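You operate a simulated robot arm through the tools that you are given. There is no shell and no other tool.

The job below is to be done with a simulated robot arm. You get a single attempt, and the scene is never put back.

Task
Jog the drum to the job card's angle, then switch back to RUN.
Fine: use the desk's own JOG button.

It is judged by the outcome, as a careful person would: the job done as asked, and still so three seconds after it is handed in. It fails if anything else is knocked over, pushed out of place, dropped, spilled or broken.

Robot
A 7-joint arm with a two-finger gripper, fixed in place. Base frame: the origin is at the foot of the arm, x ahead of it, y to its left, z up. Lengths are in mm, angles in degrees, forces in N, time in s.
With the tool pointing down near the work surface it reaches from about 160 to 680 mm from the base axis. Its first joint turns from -66.0 to 66.0 degrees. Payload 2.45 kg.
The tool frame sits at the grasp point between the pads (the TCP): z along the fingers, y along the line on which they close. The tips reach 26 mm beyond it. The gripper opens to 96 mm. The gripper's body begins 69 mm behind the TCP.
Orientation is that of the tool frame in the base frame, as a unit quaternion [x, y, z, w]. With the fingers straight down and closing along the base's y, the tool's x points along the base's -x, its y along +y and its z along -z.

Tools
- The arm moves only by the tool send_rows. Its argument "commands" is a list of rows, each a list of 7 numbers: the turn, a rotation vector about the tool's x, y, z in units of 4 degrees (1.0 is 4 degrees), then the shift along the tool's x, y, z in units of 40 mm (1.0 is 40 mm), then the gripper command, from -1 (shut) to 1 (fully open), values between in proportion. In form: [[rx, ry, rz, x, y, z, gripper], ...]. A call has 1 to 20 rows; each row shifts and turns the commanded pose from where the row before left it, along the tool's axes as they then stand. A call with a number of a shift or a turn outside -1 to 1 is refused whole. A row lasts 0.2 s, in which the tool goes at most 50 mm and 8.6 degrees; a call with a longer step from one row to the next is refused whole, and so is a gripper value outside its range. A pose out of reach is approached as far as the arm can. The call stops where the force on the tool passes 40 N (or 10 N more than at its start, if that is more) or the arm is blocked; 0.2 s more then pass. Each finger halts on what it meets, pressing with about 41 N; the grip force reading is that of the motor and also rises with nothing between the fingers. The clock runs only during rows and for 0.2 s after the last one: add rows that do not move to give the fingers time. The reply holds the time, the measured pose of the TCP, the force on the tool along the base axes, the opening and the grip force, in the units named above and with some noise, with the torque about the TCP (base axes, N m) and any sound that the robot's microphone picked up, and new pictures: "show" is both (left out), scene, wrist or none.
- Cameras (640 x 400 px; columns grow to the right, rows downward): "scene" is fixed at [168, -389.5, 1438.8]; the picture's right is [0.77, -0.63, 0.00], its down [-0.27, -0.33, -0.90] and it looks along [0.57, 0.70, -0.43] (base axes); focal length 306 px, centre (320, 200). "wrist" rides on the gripper at [82, 3, -98] in the tool frame; the picture's right is [-0.04, 1.00, 0.00], its down [-0.73, -0.03, -0.68] and it looks along [-0.68, -0.03, 0.73] (tool axes); focal length 256 px, centre (320, 200). There is no depth. A picture from a camera that has moved, and an enlarged one, comes with that camera's place and axes in the base frame and with its lens.
- close_up(camera, box): a new picture of the part [left, top, right, bottom] of that camera's present view, enlarged. It takes no simulated time.
- hand_in(): hands the job in; it is judged then, once.

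Places have to be worked out from the pictures, the camera data and where the tool is seen. Open the gripper and draw the arm clear of the work before you hand the job in, unless the task says otherwise.

The tools are called after "Request:" as a command line: name --pt "numbers of a row" for each row, then --argument value for the rest, lists and objects as JSON in quotes. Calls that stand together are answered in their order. send_rows: Moves the arm, as the interface text tells. Its arguments: {"type":"object","properties":{"commands":{"type":"array","items":{"type":"array","items":{"type":"number"}}},"show":{"type":"string","enum":["both","scene","wrist","none"]}},"required":["commands"]} The other tools are called the same way: close_up (camera, box) takes an enlarged picture of a part of a camera's view; hand_in () hands the job in.

At the start:

```text
t: 0.0
eef_pos: [327.7, 93.4, 1252.0]
ee_rot: [0.0, 1.0, 0.0, 0.0]
force: [-0.1, -0.2, 0.1]
wrist_torque: [0.02, 0.01, -0.01]
gripper_width: 95.7
finger_force: 0.1
```

scene: 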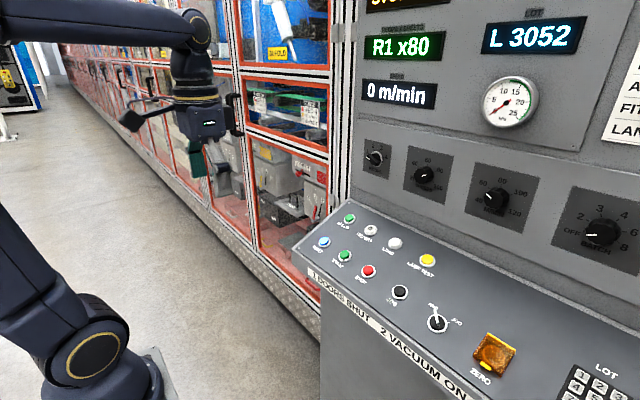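
wrist: 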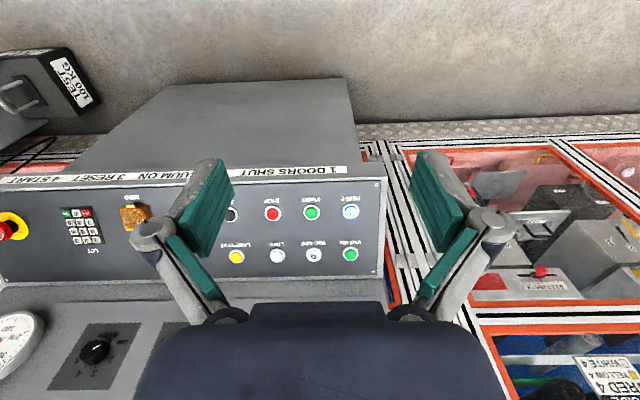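

I'll begin by looking closely at the desk, the displays, and the surroundings to find the job card and drum.

Request:
close_up --camera "scene" --box '[290, 190, 530, 400]'

Request:
close_up --camera "scene" --box '[340, 0, 640, 190]'

Request:
close_up --camera "scene" --box '[160, 0, 350, 260]'

Request:
close_up --camera "wrist" --box '[0, 150, 400, 400]'

Request:
close_up --camera "wrist" --box '[380, 130, 640, 400]'

```text
1.90 times, centred on (410, 295) of scene
camera zoom: at [168.0, -389.5, 1438.8], right [0.77, -0.63, 0.0], down [-0.27, -0.33, -0.9], along [0.57, 0.7, -0.43], focal length 583 px, centre (149, 19)
```

zoom: 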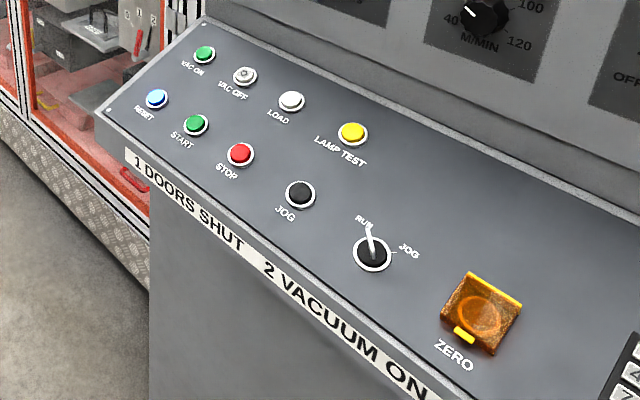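

```text
2.11 times, centred on (490, 95) of scene
camera zoom: at [168.0, -389.5, 1438.8], right [0.77, -0.63, 0.0], down [-0.27, -0.33, -0.9], along [0.57, 0.7, -0.43], focal length 644 px, centre (-38, 421)
```

zoom: 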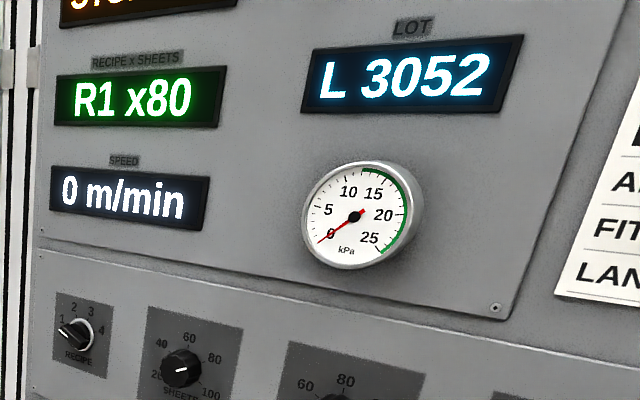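

```text
1.54 times, centred on (255, 130) of scene
camera zoom: at [168.0, -389.5, 1438.8], right [0.77, -0.63, 0.0], down [-0.27, -0.33, -0.9], along [0.57, 0.7, -0.43], focal length 471 px, centre (420, 308)
```

zoom: 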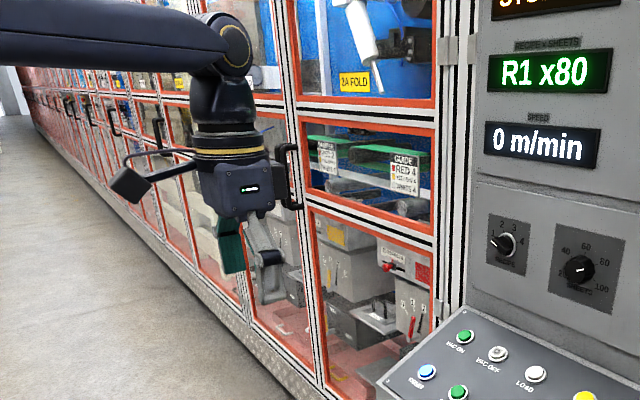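

```text
1.60 times, centred on (200, 275) of wrist
camera zoom: at [246.2, 96.2, 1349.5], right [0.04, 1.0, 0.0], down [0.73, -0.03, 0.68], along [0.68, -0.03, -0.73], focal length 410 px, centre (512, 80)
```

zoom: 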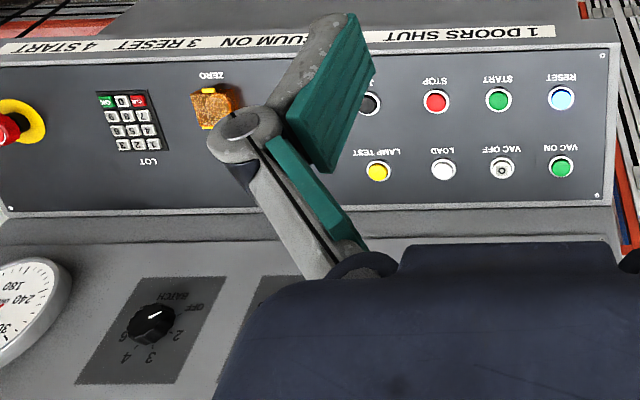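

```text
1.48 times, centred on (510, 265) of wrist
camera zoom: at [246.2, 96.2, 1349.5], right [0.04, 1.0, 0.0], down [0.73, -0.03, 0.68], along [0.68, -0.03, -0.73], focal length 379 px, centre (38, 104)
```

zoom: 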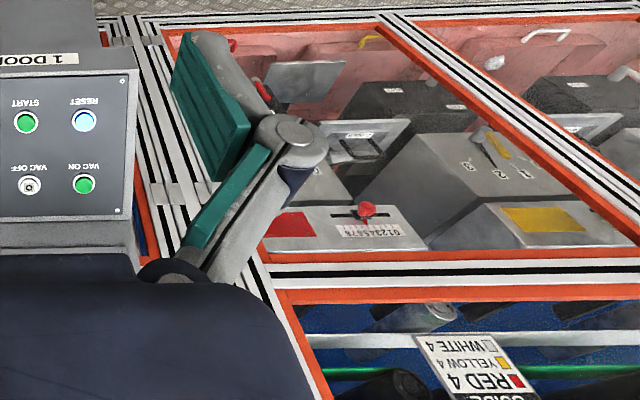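

The desk panel lies ahead, sloping about 24°. By triangulation, JOG is near (616,-104,985), and the RUN/JOG selector is near (614,-197,972). The job card and the angle dial are farther right, so I'll swing that way, high up, and tilt the camera forward to read them.

Request:
send_rows --pt "0 -1 0 0 -1 0 0" --pt "0 -1 0 0 -1 0 -0.5" --pt "0 -1 0 0 -1 0 -1" --pt "0 -1 0 0 -1 0 -1" --pt "0 -1 0 0 -1 0 -1" --pt "0 -1 0 0 -1 0 -1" --pt "0 -1 0 0 -1 0 -1" --pt "0 -1 0 0 -1 0 -1" --pt "0 0 0 0 -1 0 -1" --pt "0 0 0 0 0 0 -1" --pt "0 0 0 0 0 0 -1"

```text
t: 2.4
eef_pos: [330.1, -267.7, 1254.1]
ee_rot: [0.0, 0.961, 0.0, 0.276]
force: [0.4, -0.1, 0.0]
wrist_torque: [0.01, 0.01, 0.03]
gripper_width: 0.0
finger_force: 28.6
camera wrist: at [209.8, -263.7, 1292.8], right [0.03, 1.0, 0.02], down [0.26, -0.03, 0.96], along [0.96, -0.03, -0.26], focal length 256 px, centre (320, 200)
```

scene: 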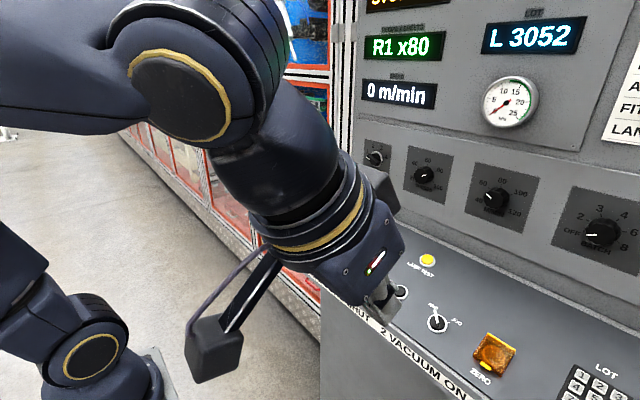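
wrist: 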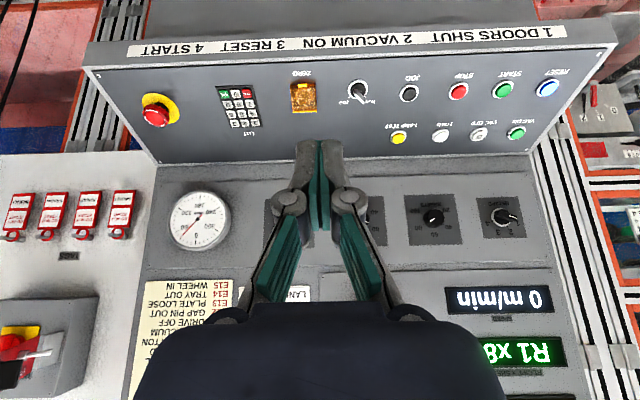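

The camera now sees the desk, a dial with an angle scale (120/180/240…), and cards partly hidden by the gripper. I'll zoom in on these.

Request:
close_up --camera "wrist" --box '[120, 170, 340, 390]'

Request:
close_up --camera "wrist" --box '[200, 50, 440, 170]'

Request:
close_up --camera "scene" --box '[540, 0, 640, 160]'

Request:
close_up --camera "scene" --box '[400, 280, 500, 350]'

```text
1.82 times, centred on (230, 280) of wrist
camera zoom: at [209.8, -263.7, 1292.8], right [0.03, 1.0, 0.02], down [0.26, -0.03, 0.96], along [0.96, -0.03, -0.26], focal length 465 px, centre (484, 54)
```

zoom: 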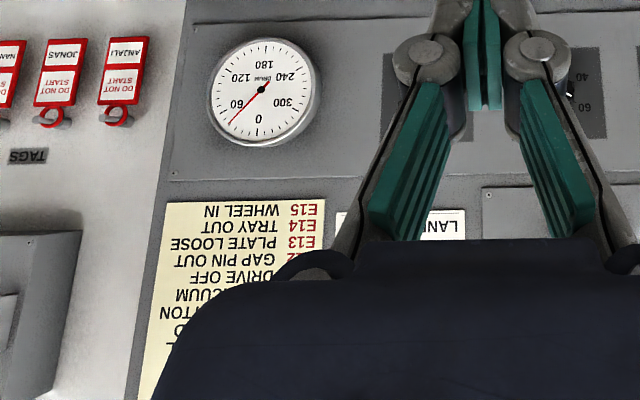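

```text
2.67 times, centred on (320, 110) of wrist
camera zoom: at [209.8, -263.7, 1292.8], right [0.03, 1.0, 0.02], down [0.26, -0.03, 0.96], along [0.96, -0.03, -0.26], focal length 683 px, centre (320, 440)
```

zoom: 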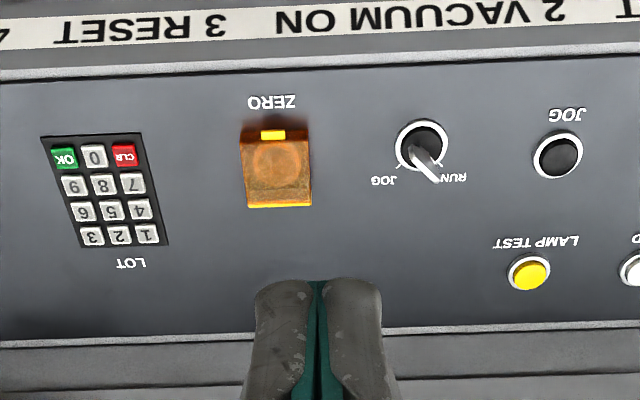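

```text
2.50 times, centred on (590, 80) of scene
camera zoom: at [168.0, -389.5, 1438.8], right [0.77, -0.63, 0.0], down [-0.27, -0.33, -0.9], along [0.57, 0.7, -0.43], focal length 765 px, centre (-355, 500)
```

zoom: 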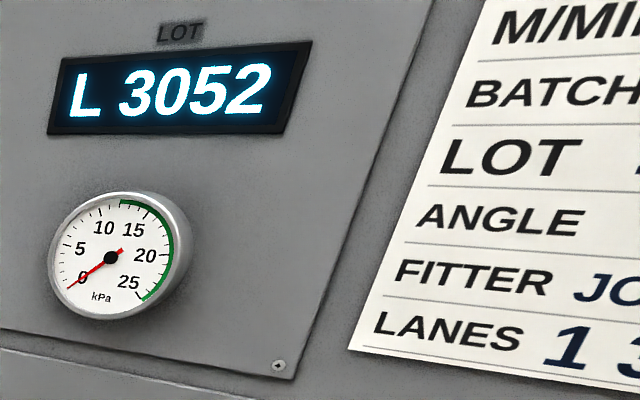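

```text
5.71 times, centred on (450, 315) of scene
camera zoom: at [168.0, -389.5, 1438.8], right [0.77, -0.63, 0.0], down [-0.27, -0.33, -0.9], along [0.57, 0.7, -0.43], focal length 1749 px, centre (-423, -457)
```

zoom: 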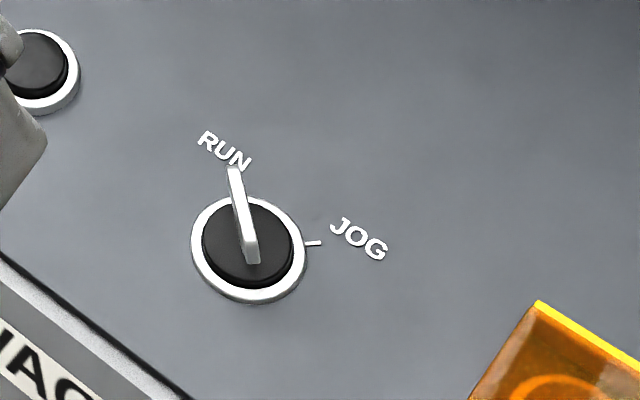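

The drum dial reads about 45–50, and the job card (with its ANGLE line) is hidden behind the hand. I'll raise the arm so the wrist camera can look down onto the card.

Request:
send_rows --pt "0 0 0 -0.53 0 -0.848 -1" --pt "0 0 0 -0.53 0 -0.848 -1" --pt "0 0 0 -0.53 0 -0.848 -1" --pt "0 0 0 -0.53 0 -0.848 -1" --pt "0 0 0 -0.53 0 -0.848 -1" --pt "0 0 0 -0.53 0 -0.848 -1" --pt "0 0 0 0 0 0 -1" --show "wrist"

```text
t: 4.0
eef_pos: [330.1, -264.4, 1469.6]
ee_rot: [0.001, 0.961, 0.0, 0.275]
force: [0.9, -0.3, 0.7]
wrist_torque: [0.01, -0.02, -0.03]
gripper_width: 0.0
finger_force: 28.3
out of reach, approached as far as the arm can: row 6
camera wrist: at [208.3, -263.0, 1509.5], right [0.04, 1.0, 0.02], down [0.26, -0.03, 0.96], along [0.96, -0.03, -0.26], focal length 256 px, centre (320, 200)
```

wrist: 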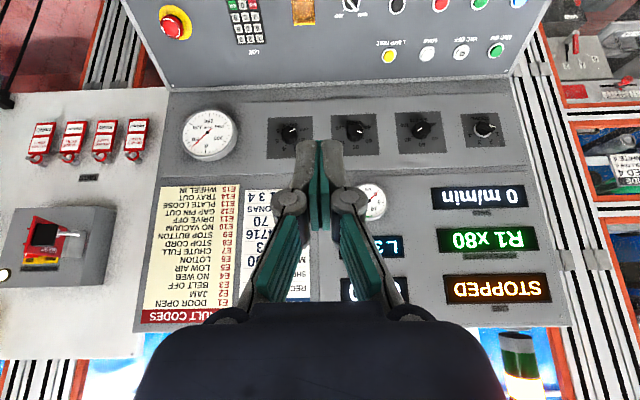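

The card is half hidden by the fingers (angle "…70"). I'll shift to the left (+y) so it clears them.

Request:
send_rows --pt "0 0 0 0.26 0.9 0.42 -1" --pt "0 0 0 0 1 0 -1" --pt "0 0 0 0 1 0 -1" --pt "0 0 0 0 1 0 -1" --pt "0 0 0 0 0 0 -1" --show "wrist"

Request:
close_up --camera "wrist" --box '[120, 90, 320, 340]'

Request:
close_up --camera "wrist" --box '[180, 170, 300, 300]'

Request:
close_up --camera "wrist" --box '[100, 80, 220, 180]'

```text
t: 5.2
eef_pos: [329.7, -106.0, 1453.4]
ee_rot: [0.001, 0.961, 0.0, 0.275]
force: [0.4, -0.3, 0.2]
wrist_torque: [-0.04, 0.01, 0.01]
gripper_width: 0.2
finger_force: 28.2
camera wrist: at [208.8, -103.9, 1493.8], right [0.04, 1.0, 0.02], down [0.26, -0.03, 0.96], along [0.96, -0.03, -0.26], focal length 256 px, centre (320, 200)
```

wrist: 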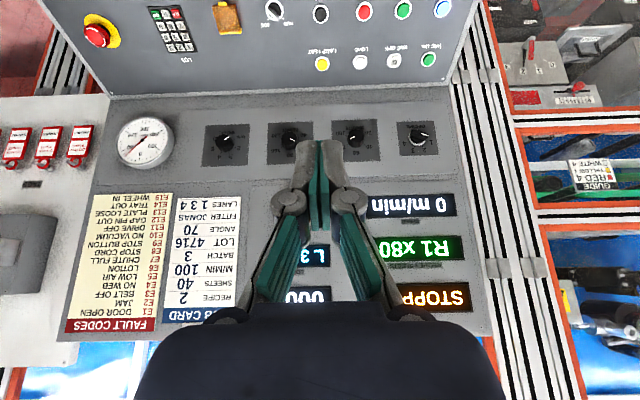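

```text
1.60 times, centred on (220, 215) of wrist
camera zoom: at [208.8, -103.9, 1493.8], right [0.04, 1.0, 0.02], down [0.26, -0.03, 0.96], along [0.96, -0.03, -0.26], focal length 410 px, centre (480, 176)
```

zoom: 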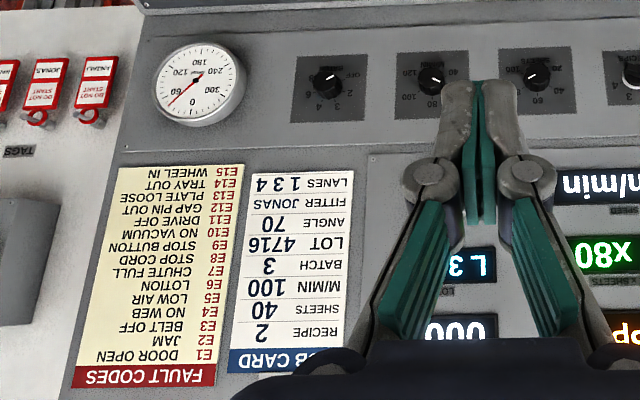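

```text
3.08 times, centred on (240, 235) of wrist
camera zoom: at [208.8, -103.9, 1493.8], right [0.04, 1.0, 0.02], down [0.26, -0.03, 0.96], along [0.96, -0.03, -0.26], focal length 788 px, centre (566, 92)
```

zoom: 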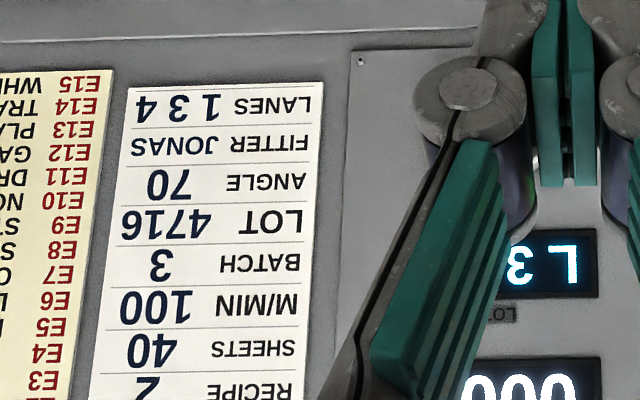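

```text
4.00 times, centred on (160, 130) of wrist
camera zoom: at [208.8, -103.9, 1493.8], right [0.04, 1.0, 0.02], down [0.26, -0.03, 0.96], along [0.96, -0.03, -0.26], focal length 1024 px, centre (960, 480)
```

zoom: 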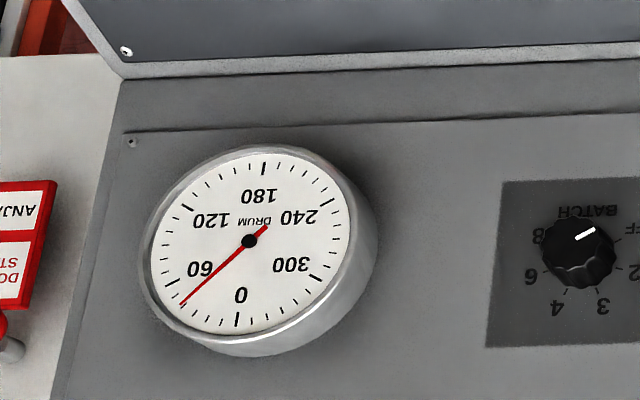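

The job card asks for ANGLE 70, and the drum dial reads about 45 (the scale increases clockwise). I'll now move to a spot about 120 mm above the RUN/JOG selector, square to the panel, to study its lever.

Request:
send_rows --pt "0 1 0 0 0 0 -1" --pt "0 1 0 0 0 0 -1" --pt "0 0 0 -0.128 -0.22 0.939 -1" --pt "0 0 0 -0.128 -0.22 0.939 -1" --pt "0 0 0 -0.128 -0.22 0.939 -1" --pt "0 0 0 -0.128 -0.22 0.939 -1" --pt "0 0 0 -0.128 -0.22 0.939 -1" --pt "0 0 0 -0.128 -0.22 0.939 -1" --pt "0 0 0 -0.128 -0.22 0.939 -1" --pt "0 0 0 -0.128 -0.22 0.939 -1" --pt "0 0 0 -0.128 -0.22 0.939 -1" --pt "0 0 0 -0.128 -0.22 0.939 -1" --pt "0 0 0 0 0 0 -1"

Request:
close_up --camera "wrist" --box '[220, 20, 420, 145]'

Request:
close_up --camera "wrist" --box '[0, 200, 160, 400]'

Request:
close_up --camera "scene" --box '[380, 240, 480, 350]'

```text
t: 8.0
eef_pos: [527.6, -199.0, 1127.9]
ee_rot: [0.0, 0.978, -0.001, 0.208]
force: [0.0, -0.4, 0.3]
wrist_torque: [-0.03, -0.01, 0.0]
gripper_width: 0.0
finger_force: 28.3
camera wrist: at [413.0, -196.9, 1185.0], right [0.04, 1.0, 0.02], down [0.39, -0.03, 0.92], along [0.92, -0.03, -0.39], focal length 256 px, centre (320, 200)
```

scene: 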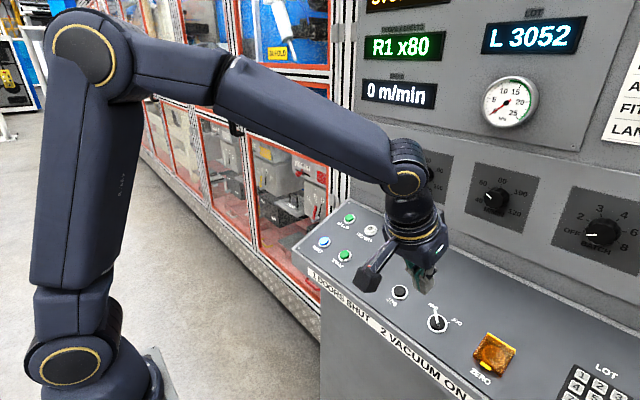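
wrist: 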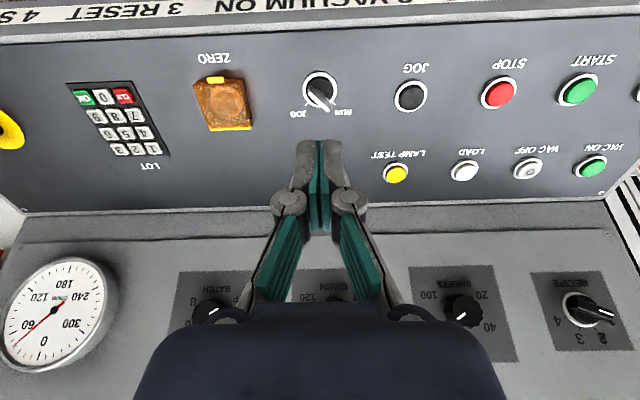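

```text
3.20 times, centred on (320, 82) of wrist
camera zoom: at [413.0, -196.9, 1185.0], right [0.04, 1.0, 0.02], down [0.39, -0.03, 0.92], along [0.92, -0.03, -0.39], focal length 819 px, centre (320, 576)
```

zoom: 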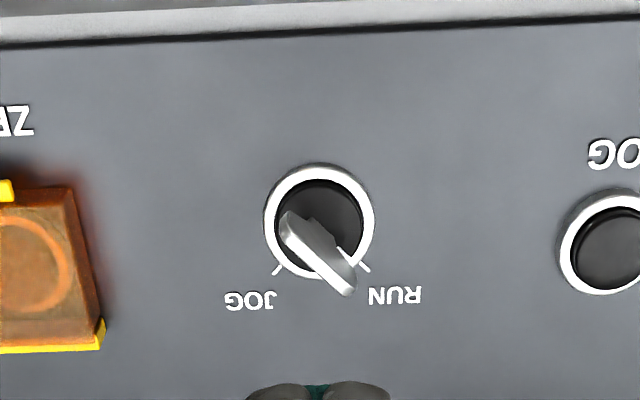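

```text
2.00 times, centred on (80, 300) of wrist
camera zoom: at [413.0, -196.9, 1185.0], right [0.04, 1.0, 0.02], down [0.39, -0.03, 0.92], along [0.92, -0.03, -0.39], focal length 512 px, centre (800, 0)
```

zoom: 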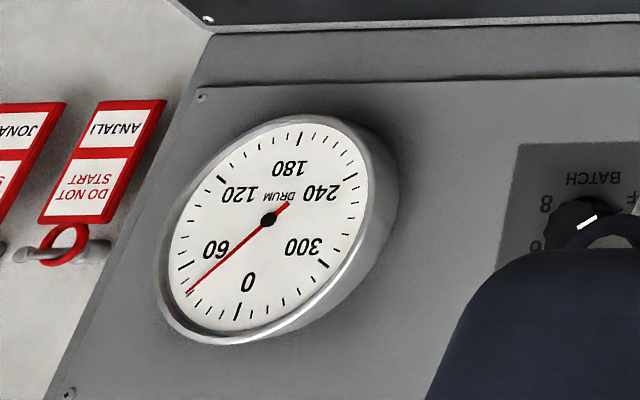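

```text
3.64 times, centred on (430, 295) of scene
camera zoom: at [168.0, -389.5, 1438.8], right [0.77, -0.63, 0.0], down [-0.27, -0.33, -0.9], along [0.57, 0.7, -0.43], focal length 1113 px, centre (-80, -146)
```

zoom: 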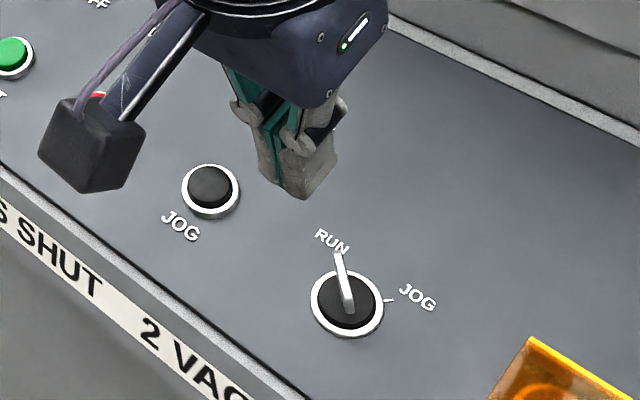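

The dial reads about 45 from here. The selector is a bar knob pointing 45° up-left at RUN, and JOG is 45° up-right. In the tool frame it lies about 156 mm ahead and 8 mm toward −x. I'll open the fingers to about 40 mm, centre over it, descend 60 mm, and measure again.

Request:
send_rows --pt "0 0 0 -0.2 -0.03 0.5 -0.17" --pt "0 0 0 0 0 0.5 -0.17" --pt "0 0 0 0 0 0.5 -0.17" --pt "0 0 0 0 0 0 -0.17" --pt "0 0 0 0 0 0 -0.17"

Request:
close_up --camera "wrist" --box '[240, 50, 400, 150]'

Request:
close_up --camera "scene" --box '[390, 250, 480, 350]'

```text
t: 9.2
eef_pos: [558.2, -199.5, 1075.0]
ee_rot: [0.0, 0.978, 0.0, 0.208]
force: [0.5, 0.6, 0.1]
wrist_torque: [0.01, 0.0, -0.02]
gripper_width: 39.7
finger_force: 0.0
camera wrist: at [443.4, -197.4, 1131.1], right [0.04, 1.0, 0.02], down [0.39, -0.03, 0.92], along [0.92, -0.03, -0.39], focal length 256 px, centre (320, 200)
```

scene: 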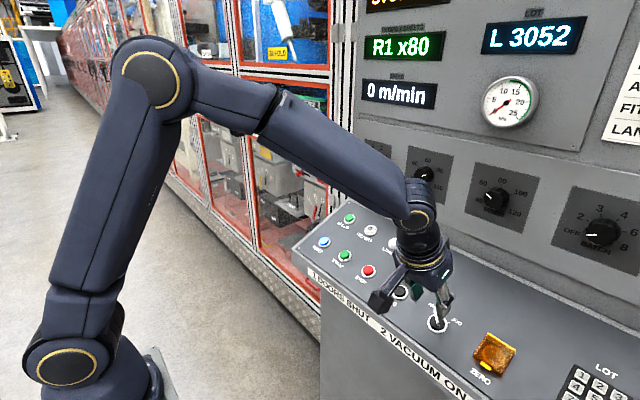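
wrist: 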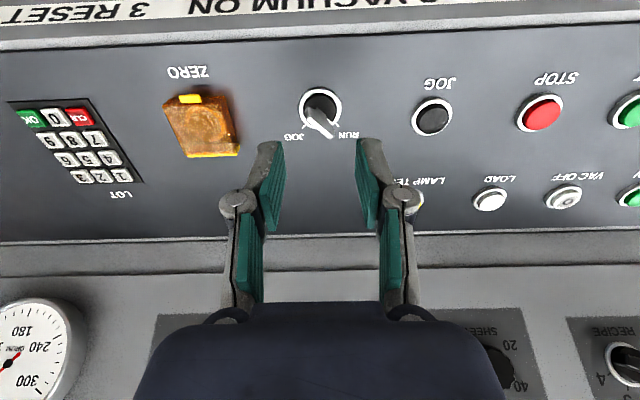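

```text
4.00 times, centred on (320, 100) of wrist
camera zoom: at [443.4, -197.4, 1131.1], right [0.04, 1.0, 0.02], down [0.39, -0.03, 0.92], along [0.92, -0.03, -0.39], focal length 1024 px, centre (320, 600)
```

zoom: 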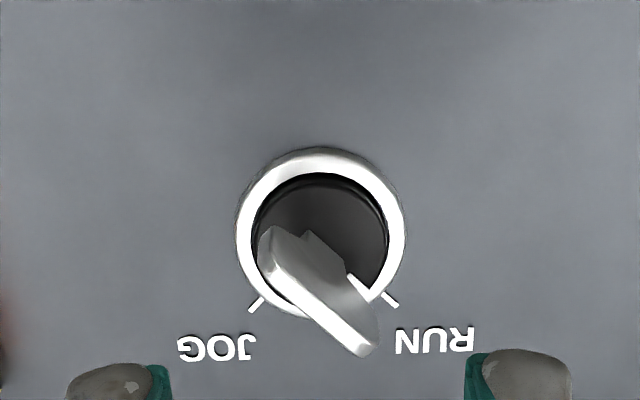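

```text
4.00 times, centred on (435, 300) of scene
camera zoom: at [168.0, -389.5, 1438.8], right [0.77, -0.63, 0.0], down [-0.27, -0.33, -0.9], along [0.57, 0.7, -0.43], focal length 1225 px, centre (-140, -200)
```

zoom: 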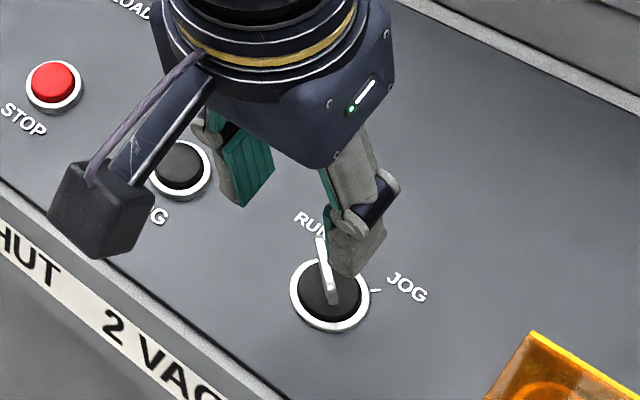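

The selector now sits about 100 mm ahead along the tool axis, roughly 3–5 mm toward −x. I'll close another 35 mm and measure it once more before yawing.

Request:
send_rows --pt "0 0 0 -0.08 0 0.45 -0.17" --pt "0 0 0 0 0 0.43 -0.17" --pt "0 0 0 0 0 0 -0.17"

Request:
close_up --camera "wrist" --box '[240, 70, 400, 170]'

Request:
close_up --camera "scene" --box '[390, 270, 480, 350]'

```text
t: 10.0
eef_pos: [576.4, -199.8, 1044.6]
ee_rot: [-0.001, 0.978, 0.0, 0.208]
force: [-0.4, 0.2, 0.1]
wrist_torque: [-0.01, 0.02, 0.03]
gripper_width: 40.0
finger_force: 0.1
camera wrist: at [460.9, -196.8, 1100.7], right [0.04, 1.0, 0.02], down [0.39, -0.03, 0.92], along [0.92, -0.03, -0.39], focal length 256 px, centre (320, 200)
```

scene: 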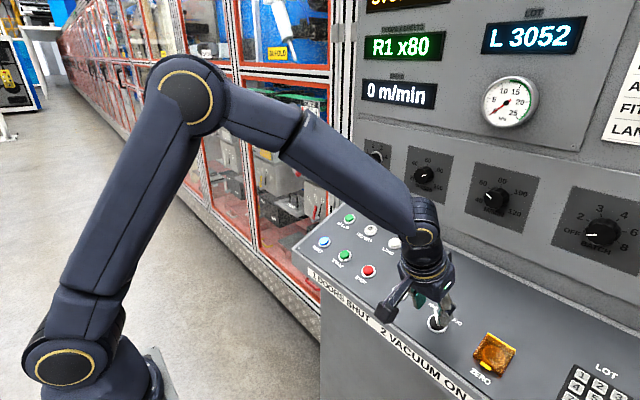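
wrist: 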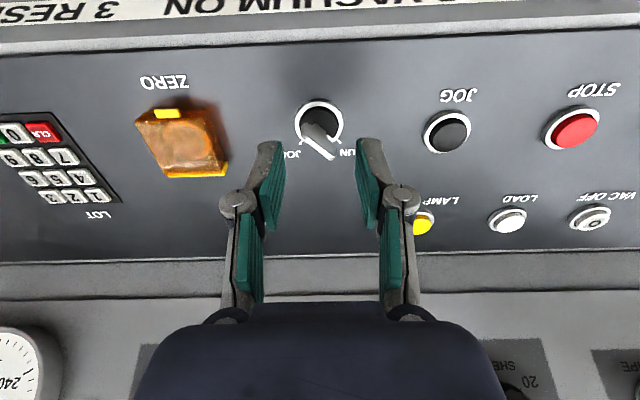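

```text
4.00 times, centred on (320, 120) of wrist
camera zoom: at [460.9, -196.8, 1100.7], right [0.04, 1.0, 0.02], down [0.39, -0.03, 0.92], along [0.92, -0.03, -0.39], focal length 1024 px, centre (320, 520)
```

zoom: 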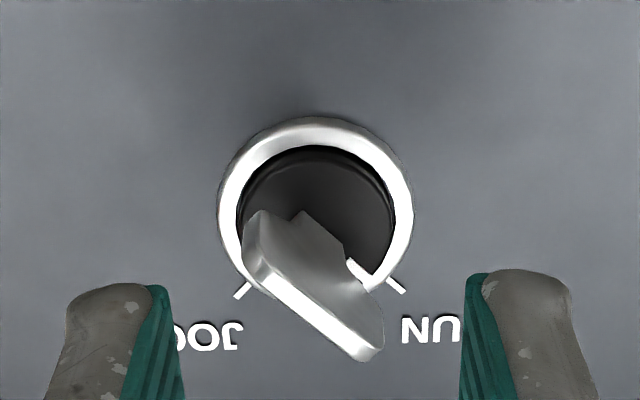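

```text
5.00 times, centred on (435, 310) of scene
camera zoom: at [168.0, -389.5, 1438.8], right [0.77, -0.63, 0.0], down [-0.27, -0.33, -0.9], along [0.57, 0.7, -0.43], focal length 1531 px, centre (-255, -350)
```

zoom: 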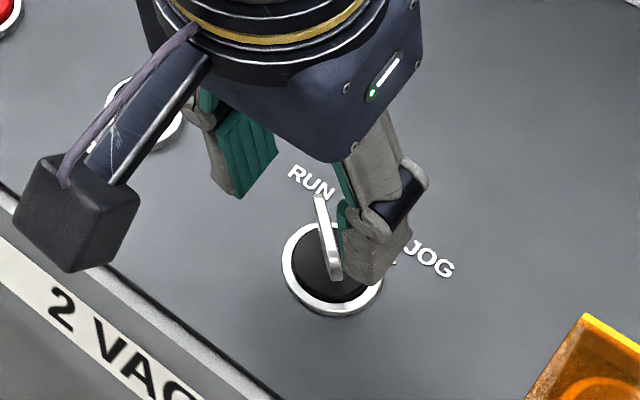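

The selector's bar is about 32 mm long and 4–5 mm thick, standing roughly 25–30 mm proud, with its axis within 2 mm of my tool axis. I'll trim that offset and yaw −45° so the fingers straddle the bar.

Request:
send_rows --pt "0 0 -1 -0.05 -0.04 0 -0.17" --pt "0 0 -1 0 0 0 -0.17" --pt "0 0 -1 0 0 0 -0.17" --pt "0 0 -1 0 0 0 -0.17" --pt "0 0 -1 0 0 0 -0.17" --pt "0 0 -1 0 0 0 -0.17" --pt "0 0 -1 0 0 0 -0.17" --pt "0 0 -1 0 0 0 -0.17" --pt "0 0 -1 0 0 0 -0.17" --pt "0 0 -1 0 0 0 -0.17" --pt "0 0 -1 0 0 0 -0.17" --pt "0 0 -0.25 0 0 0 -0.17" --pt "0 0 0 0 0 0 -0.17"

Request:
close_up --camera "wrist" --box '[240, 70, 400, 170]'

Request:
close_up --camera "scene" --box '[390, 270, 480, 350]'

```text
t: 12.8
eef_pos: [578.7, -200.4, 1047.3]
ee_rot: [-0.375, 0.903, -0.08, 0.192]
force: [-0.5, 0.3, 1.0]
wrist_torque: [-0.02, 0.01, 0.05]
gripper_width: 39.7
finger_force: 0.1
camera wrist: at [483.5, -256.8, 1112.3], right [-0.62, 0.73, -0.28], down [0.22, 0.5, 0.84], along [0.75, 0.46, -0.47], focal length 256 px, centre (320, 200)
```

scene: 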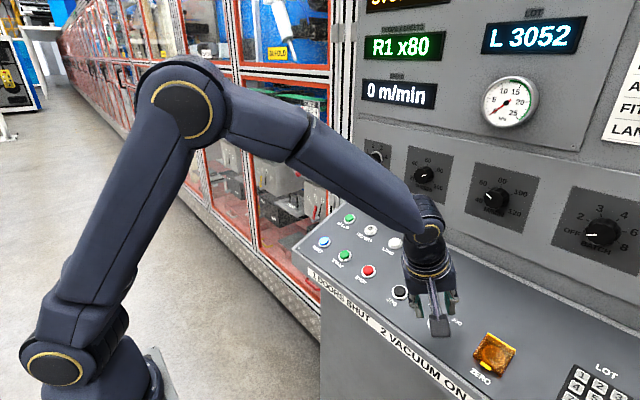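
wrist: 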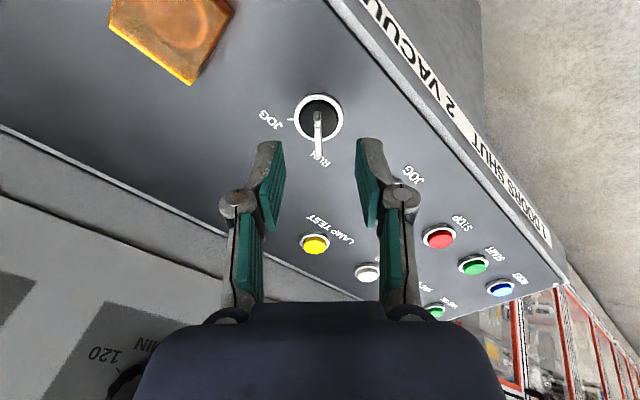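

```text
4.00 times, centred on (320, 120) of wrist
camera zoom: at [483.5, -256.8, 1112.3], right [-0.62, 0.73, -0.28], down [0.22, 0.5, 0.84], along [0.75, 0.46, -0.47], focal length 1024 px, centre (320, 520)
```

zoom: 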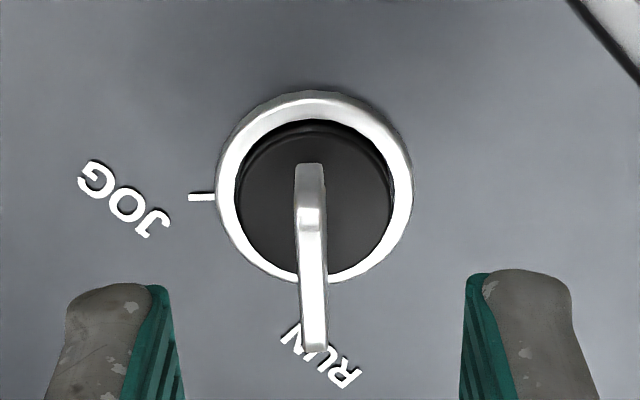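

```text
5.00 times, centred on (435, 310) of scene
camera zoom: at [168.0, -389.5, 1438.8], right [0.77, -0.63, 0.0], down [-0.27, -0.33, -0.9], along [0.57, 0.7, -0.43], focal length 1531 px, centre (-255, -350)
```

zoom: 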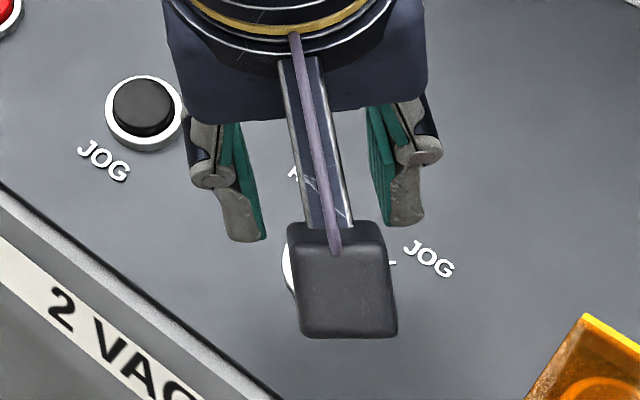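

The bar now lines up with the tool x-axis between the open fingers, and JOG is 90° to the left in this view. I'll descend 30 mm with the fingers straddling the bar.

Request:
send_rows --pt "0 0 0 0 -0.02 0.25 -0.17" --pt "0 0 0 0 0 0.25 -0.17" --pt "0 0 0 0 0 0.25 -0.17" --pt "0 0 0 0 0 0 -0.17"

Request:
close_up --camera "wrist" --box '[240, 90, 400, 190]'

Request:
close_up --camera "scene" --box '[390, 270, 480, 350]'

```text
t: 13.8
eef_pos: [590.7, -202.5, 1019.5]
ee_rot: [-0.374, 0.904, -0.079, 0.193]
force: [-0.1, 0.1, 0.0]
wrist_torque: [0.0, -0.02, -0.02]
gripper_width: 40.0
finger_force: 0.0
camera wrist: at [495.7, -259.0, 1084.3], right [-0.62, 0.74, -0.28], down [0.22, 0.5, 0.84], along [0.75, 0.46, -0.47], focal length 256 px, centre (320, 200)
```

scene: 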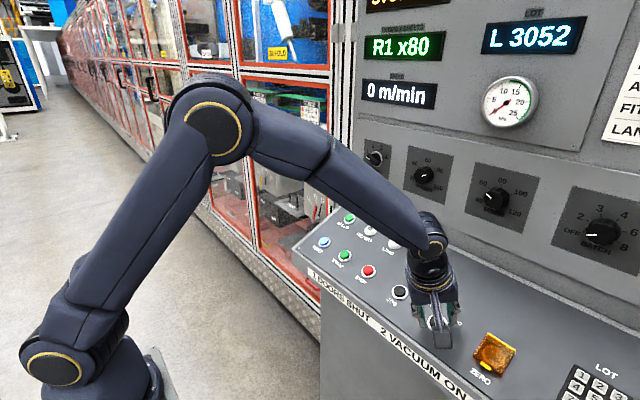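
wrist: 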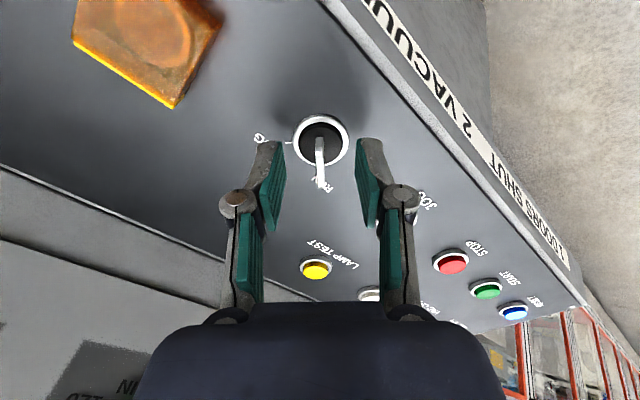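

```text
4.00 times, centred on (320, 140) of wrist
camera zoom: at [495.7, -259.0, 1084.3], right [-0.62, 0.74, -0.28], down [0.22, 0.5, 0.84], along [0.75, 0.46, -0.47], focal length 1024 px, centre (320, 440)
```

zoom: 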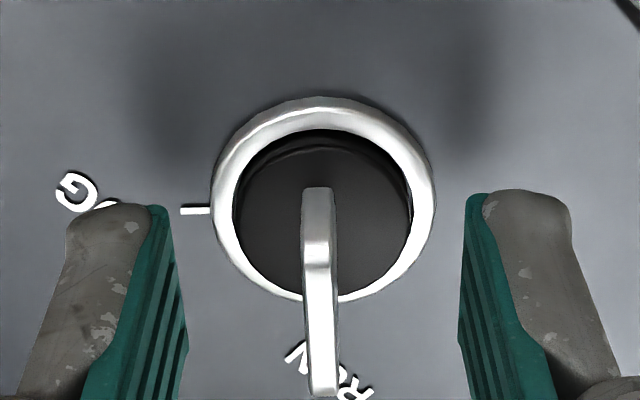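

```text
5.00 times, centred on (435, 310) of scene
camera zoom: at [168.0, -389.5, 1438.8], right [0.77, -0.63, 0.0], down [-0.27, -0.33, -0.9], along [0.57, 0.7, -0.43], focal length 1531 px, centre (-255, -350)
```

zoom: 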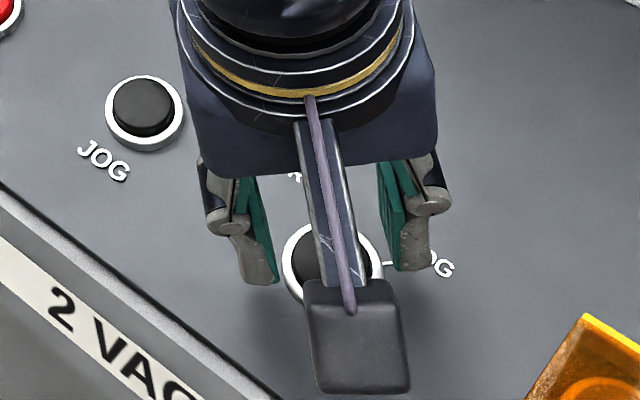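

The fingers straddle the bar with their tips about 13 mm above the bezel, and the axis looks about 3 mm toward +x. I'll trim that, go 5 mm deeper, and close gently on the bar.

Request:
send_rows --pt "0 0 0 0.08 0 0.12 -0.17" --pt "0 0 0 0 0 0 -0.5" --pt "0 0 0 0 0 0 -0.7" --pt "0 0 0 0 0 0 -0.9" --pt "0 0 0 0 0 0 -1" --pt "0 0 0 0 0 0 -1"

Request:
close_up --camera "wrist" --box '[240, 90, 400, 190]'

```text
t: 15.2
eef_pos: [591.5, -203.5, 1015.4]
ee_rot: [-0.374, 0.904, -0.08, 0.192]
force: [1.9, -1.9, -0.3]
wrist_torque: [0.05, -0.07, -0.01]
gripper_width: 5.9
finger_force: 33.5
camera wrist: at [496.2, -260.2, 1079.6], right [-0.62, 0.74, -0.28], down [0.22, 0.5, 0.84], along [0.75, 0.46, -0.47], focal length 256 px, centre (320, 200)
```

scene: 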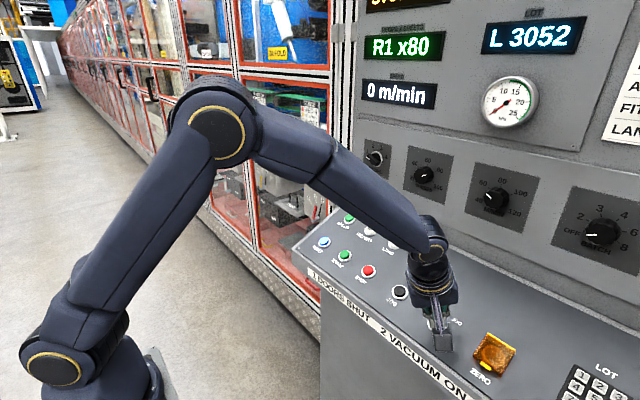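
wrist: 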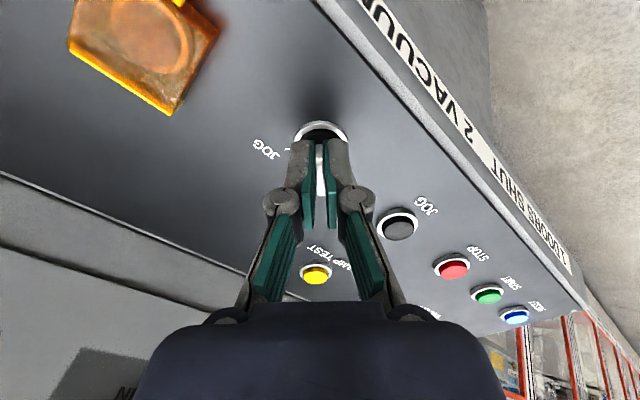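

```text
4.00 times, centred on (320, 140) of wrist
camera zoom: at [496.2, -260.2, 1079.6], right [-0.62, 0.74, -0.28], down [0.22, 0.5, 0.84], along [0.75, 0.46, -0.47], focal length 1024 px, centre (320, 440)
```

zoom: 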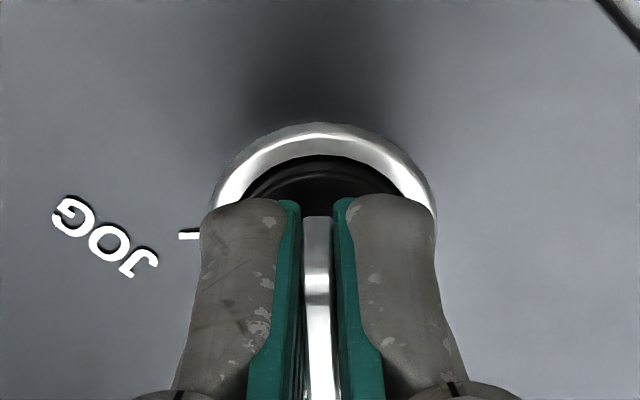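

The fingers hold the bar (5.9 mm) with almost no side load. I'll start turning about the tool axis toward JOG, 24° first, to check the forces.

Request:
send_rows --pt "0 0 1 0 0 0 -1" --pt "0 0 1 0 0 0 -1" --pt "0 0 1 0 0 0 -1" --pt "0 0 1 0 0 0 -1" --pt "0 0 1 0 0 0 -1" --pt "0 0 1 0 0 0 -1" --show "wrist"

Request:
close_up --camera "wrist" --box '[240, 90, 400, 190]'

```text
t: 16.6
eef_pos: [589.9, -202.9, 1014.8]
ee_rot: [-0.178, 0.962, -0.036, 0.203]
force: [-17.9, 6.3, 4.2]
wrist_torque: [0.04, 0.61, 0.07]
gripper_width: 5.7
finger_force: 32.5
camera wrist: at [479.5, -229.2, 1072.5], right [-0.29, 0.95, -0.13], down [0.36, 0.23, 0.9], along [0.89, 0.22, -0.41], focal length 256 px, centre (320, 200)
```

wrist: 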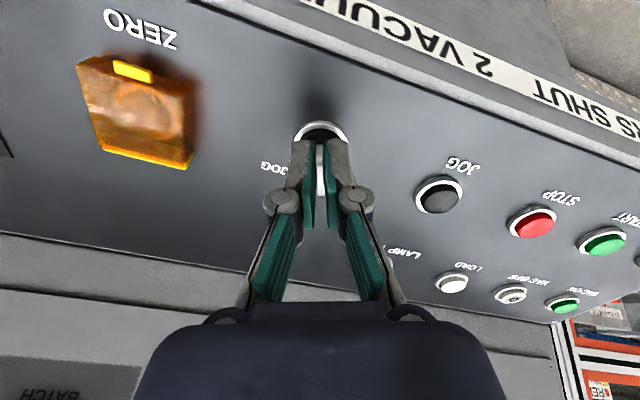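

```text
4.00 times, centred on (320, 140) of wrist
camera zoom: at [479.5, -229.2, 1072.5], right [-0.29, 0.95, -0.13], down [0.36, 0.23, 0.9], along [0.89, 0.22, -0.41], focal length 1024 px, centre (320, 440)
```

zoom: 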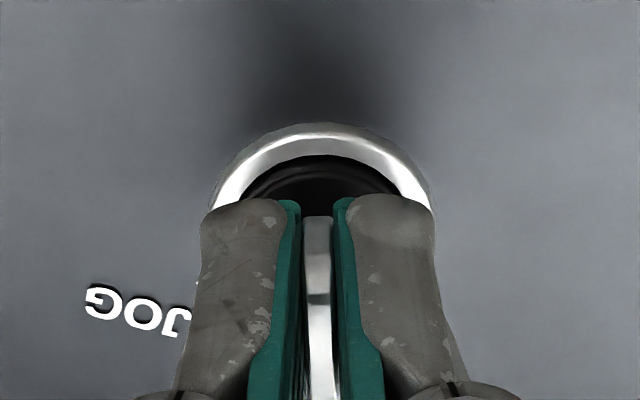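

It turns freely, with a modest 18 N side load from a slight off-axis offset. I'll trim about 1.6 mm toward the relieving direction and continue the turn in two stages.

Request:
send_rows --pt "0 0 1 0.04 0.04 0 -1" --pt "0 0 1 0 0 0 -1" --pt "0 0 1 0 0 0 -1" --pt "0 0 1 0 0 0 -1" --pt "0 0 1 0 0 0 -1" --pt "0 0 1 0 0 0 -1" --show "wrist"

```text
t: 18.0
eef_pos: [590.3, -200.1, 1014.4]
ee_rot: [0.025, 0.978, 0.006, 0.208]
force: [9.1, 4.5, -6.1]
wrist_torque: [0.12, 0.44, 0.12]
gripper_width: 6.0
finger_force: 33.1
camera wrist: at [475.3, -193.4, 1070.3], right [0.08, 1.0, 0.04], down [0.39, -0.07, 0.92], along [0.92, -0.06, -0.39], focal length 256 px, centre (320, 200)
```

wrist: 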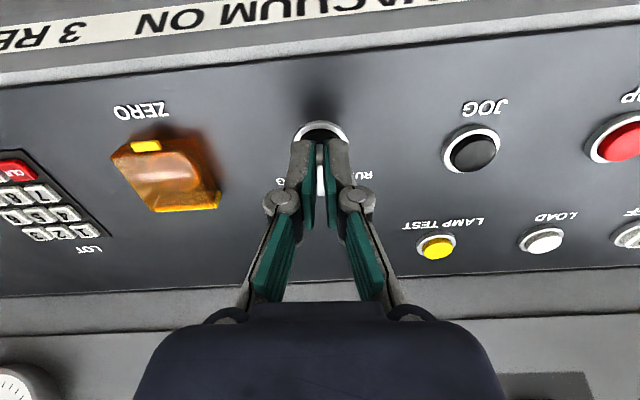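

The bar is past halfway with only about 11 N of load. I'll continue the remaining ~42° to JOG.

Request:
send_rows --pt "0 0 1 0 0 0 -1" --pt "0 0 1 0 0 0 -1" --pt "0 0 1 0 0 0 -1" --pt "0 0 1 0 0 0 -1" --pt "0 0 1 0 0 0 -1" --pt "0 0 1 0 0 0 -1" --pt "0 0 1 0 0 0 -1" --pt "0 0 1 0 0 0 -1" --pt "0 0 1 0 0 0 -1" --pt "0 0 1 0 0 0 -1" --pt "0 0 0.5 0 0 0 -1" --show "wrist"

Request:
close_up --camera "wrist" --box '[240, 90, 400, 190]'

```text
t: 20.4
eef_pos: [589.9, -196.2, 1014.5]
ee_rot: [0.372, 0.905, 0.082, 0.191]
force: [0.3, 28.7, 14.3]
wrist_torque: [0.87, 0.26, 0.56]
gripper_width: 6.1
finger_force: 33.1
camera wrist: at [500.1, -138.8, 1081.9], right [0.67, 0.68, 0.3], down [0.18, -0.54, 0.82], along [0.72, -0.49, -0.49], focal length 256 px, centre (320, 200)
```

wrist: 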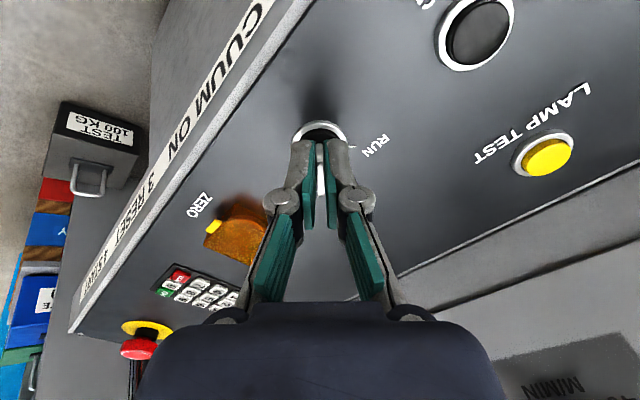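

```text
4.00 times, centred on (320, 140) of wrist
camera zoom: at [500.1, -138.8, 1081.9], right [0.67, 0.68, 0.3], down [0.18, -0.54, 0.82], along [0.72, -0.49, -0.49], focal length 1024 px, centre (320, 440)
```

zoom: 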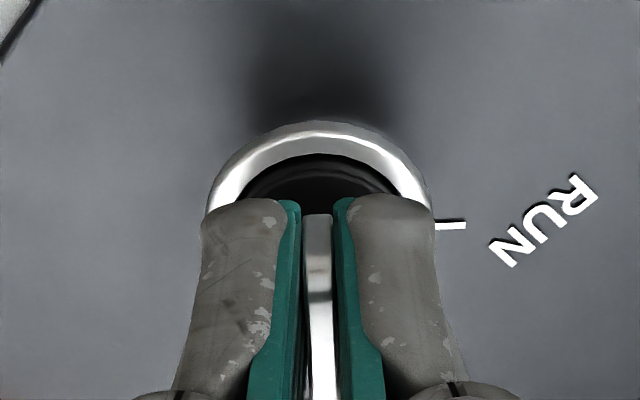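

The RUN mark is now exactly 90° to the side, so the bar is at JOG. I'll relieve the side load, open the fingers, and back straight off along the tool axis.

Request:
send_rows --pt "0 0 0 0.03 0.04 0 -1" --pt "0 0 0 0 0 0 -1" --pt "0 0 0 0 0 0 -0.5" --pt "0 0 0 0 0 0 -0.17" --pt "0 0 0 0 0 0 -0.17" --pt "0 0 0 0 0 -0.5 -0.17" --pt "0 0 0 0 0 -1 -0.17" --pt "0 0 0 0 0 -0.7 -0.17" --pt "0 0 0 0 0 0 -0.17"

Request:
close_up --camera "wrist" --box '[240, 40, 400, 140]'

Request:
close_up --camera "scene" --box '[390, 270, 480, 350]'

```text
t: 22.4
eef_pos: [553.8, -201.4, 1095.0]
ee_rot: [0.375, 0.904, 0.08, 0.191]
force: [-0.1, -0.5, -1.3]
wrist_torque: [-0.02, -0.02, -0.01]
gripper_width: 39.7
finger_force: 0.0
camera wrist: at [462.7, -141.9, 1161.9], right [0.67, 0.68, 0.3], down [0.18, -0.54, 0.82], along [0.72, -0.5, -0.48], focal length 256 px, centre (320, 200)
```

scene: 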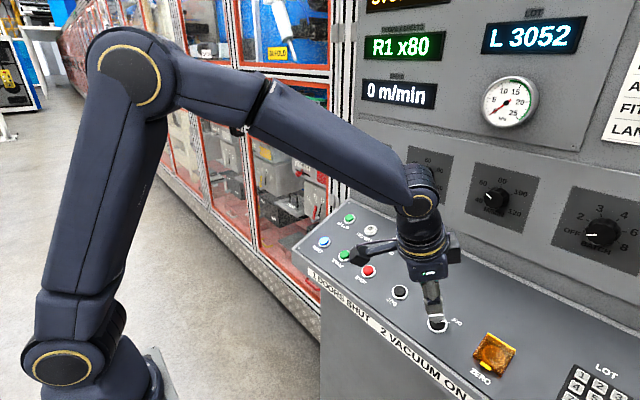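
wrist: 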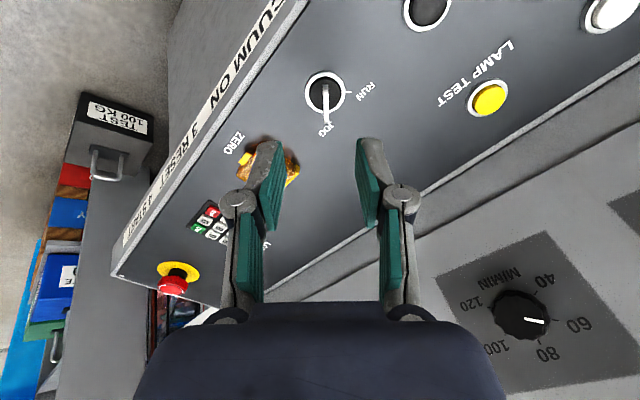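

```text
4.00 times, centred on (320, 90) of wrist
camera zoom: at [462.7, -141.9, 1161.9], right [0.67, 0.68, 0.3], down [0.18, -0.54, 0.82], along [0.72, -0.5, -0.48], focal length 1024 px, centre (320, 640)
```

zoom: 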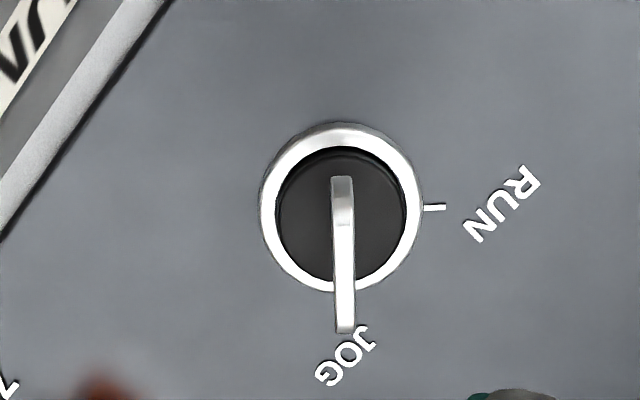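

```text
5.00 times, centred on (435, 310) of scene
camera zoom: at [168.0, -389.5, 1438.8], right [0.77, -0.63, 0.0], down [-0.27, -0.33, -0.9], along [0.57, 0.7, -0.43], focal length 1531 px, centre (-255, -350)
```

zoom: 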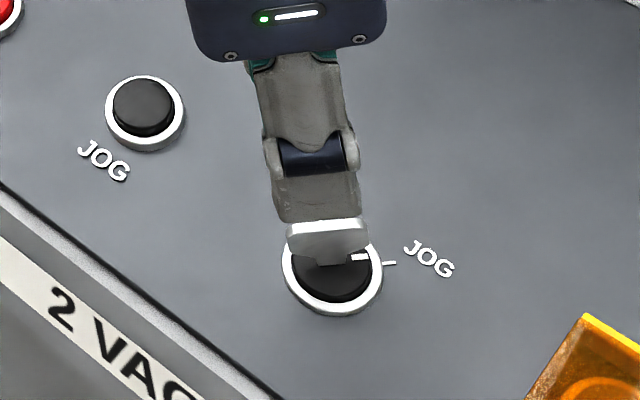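

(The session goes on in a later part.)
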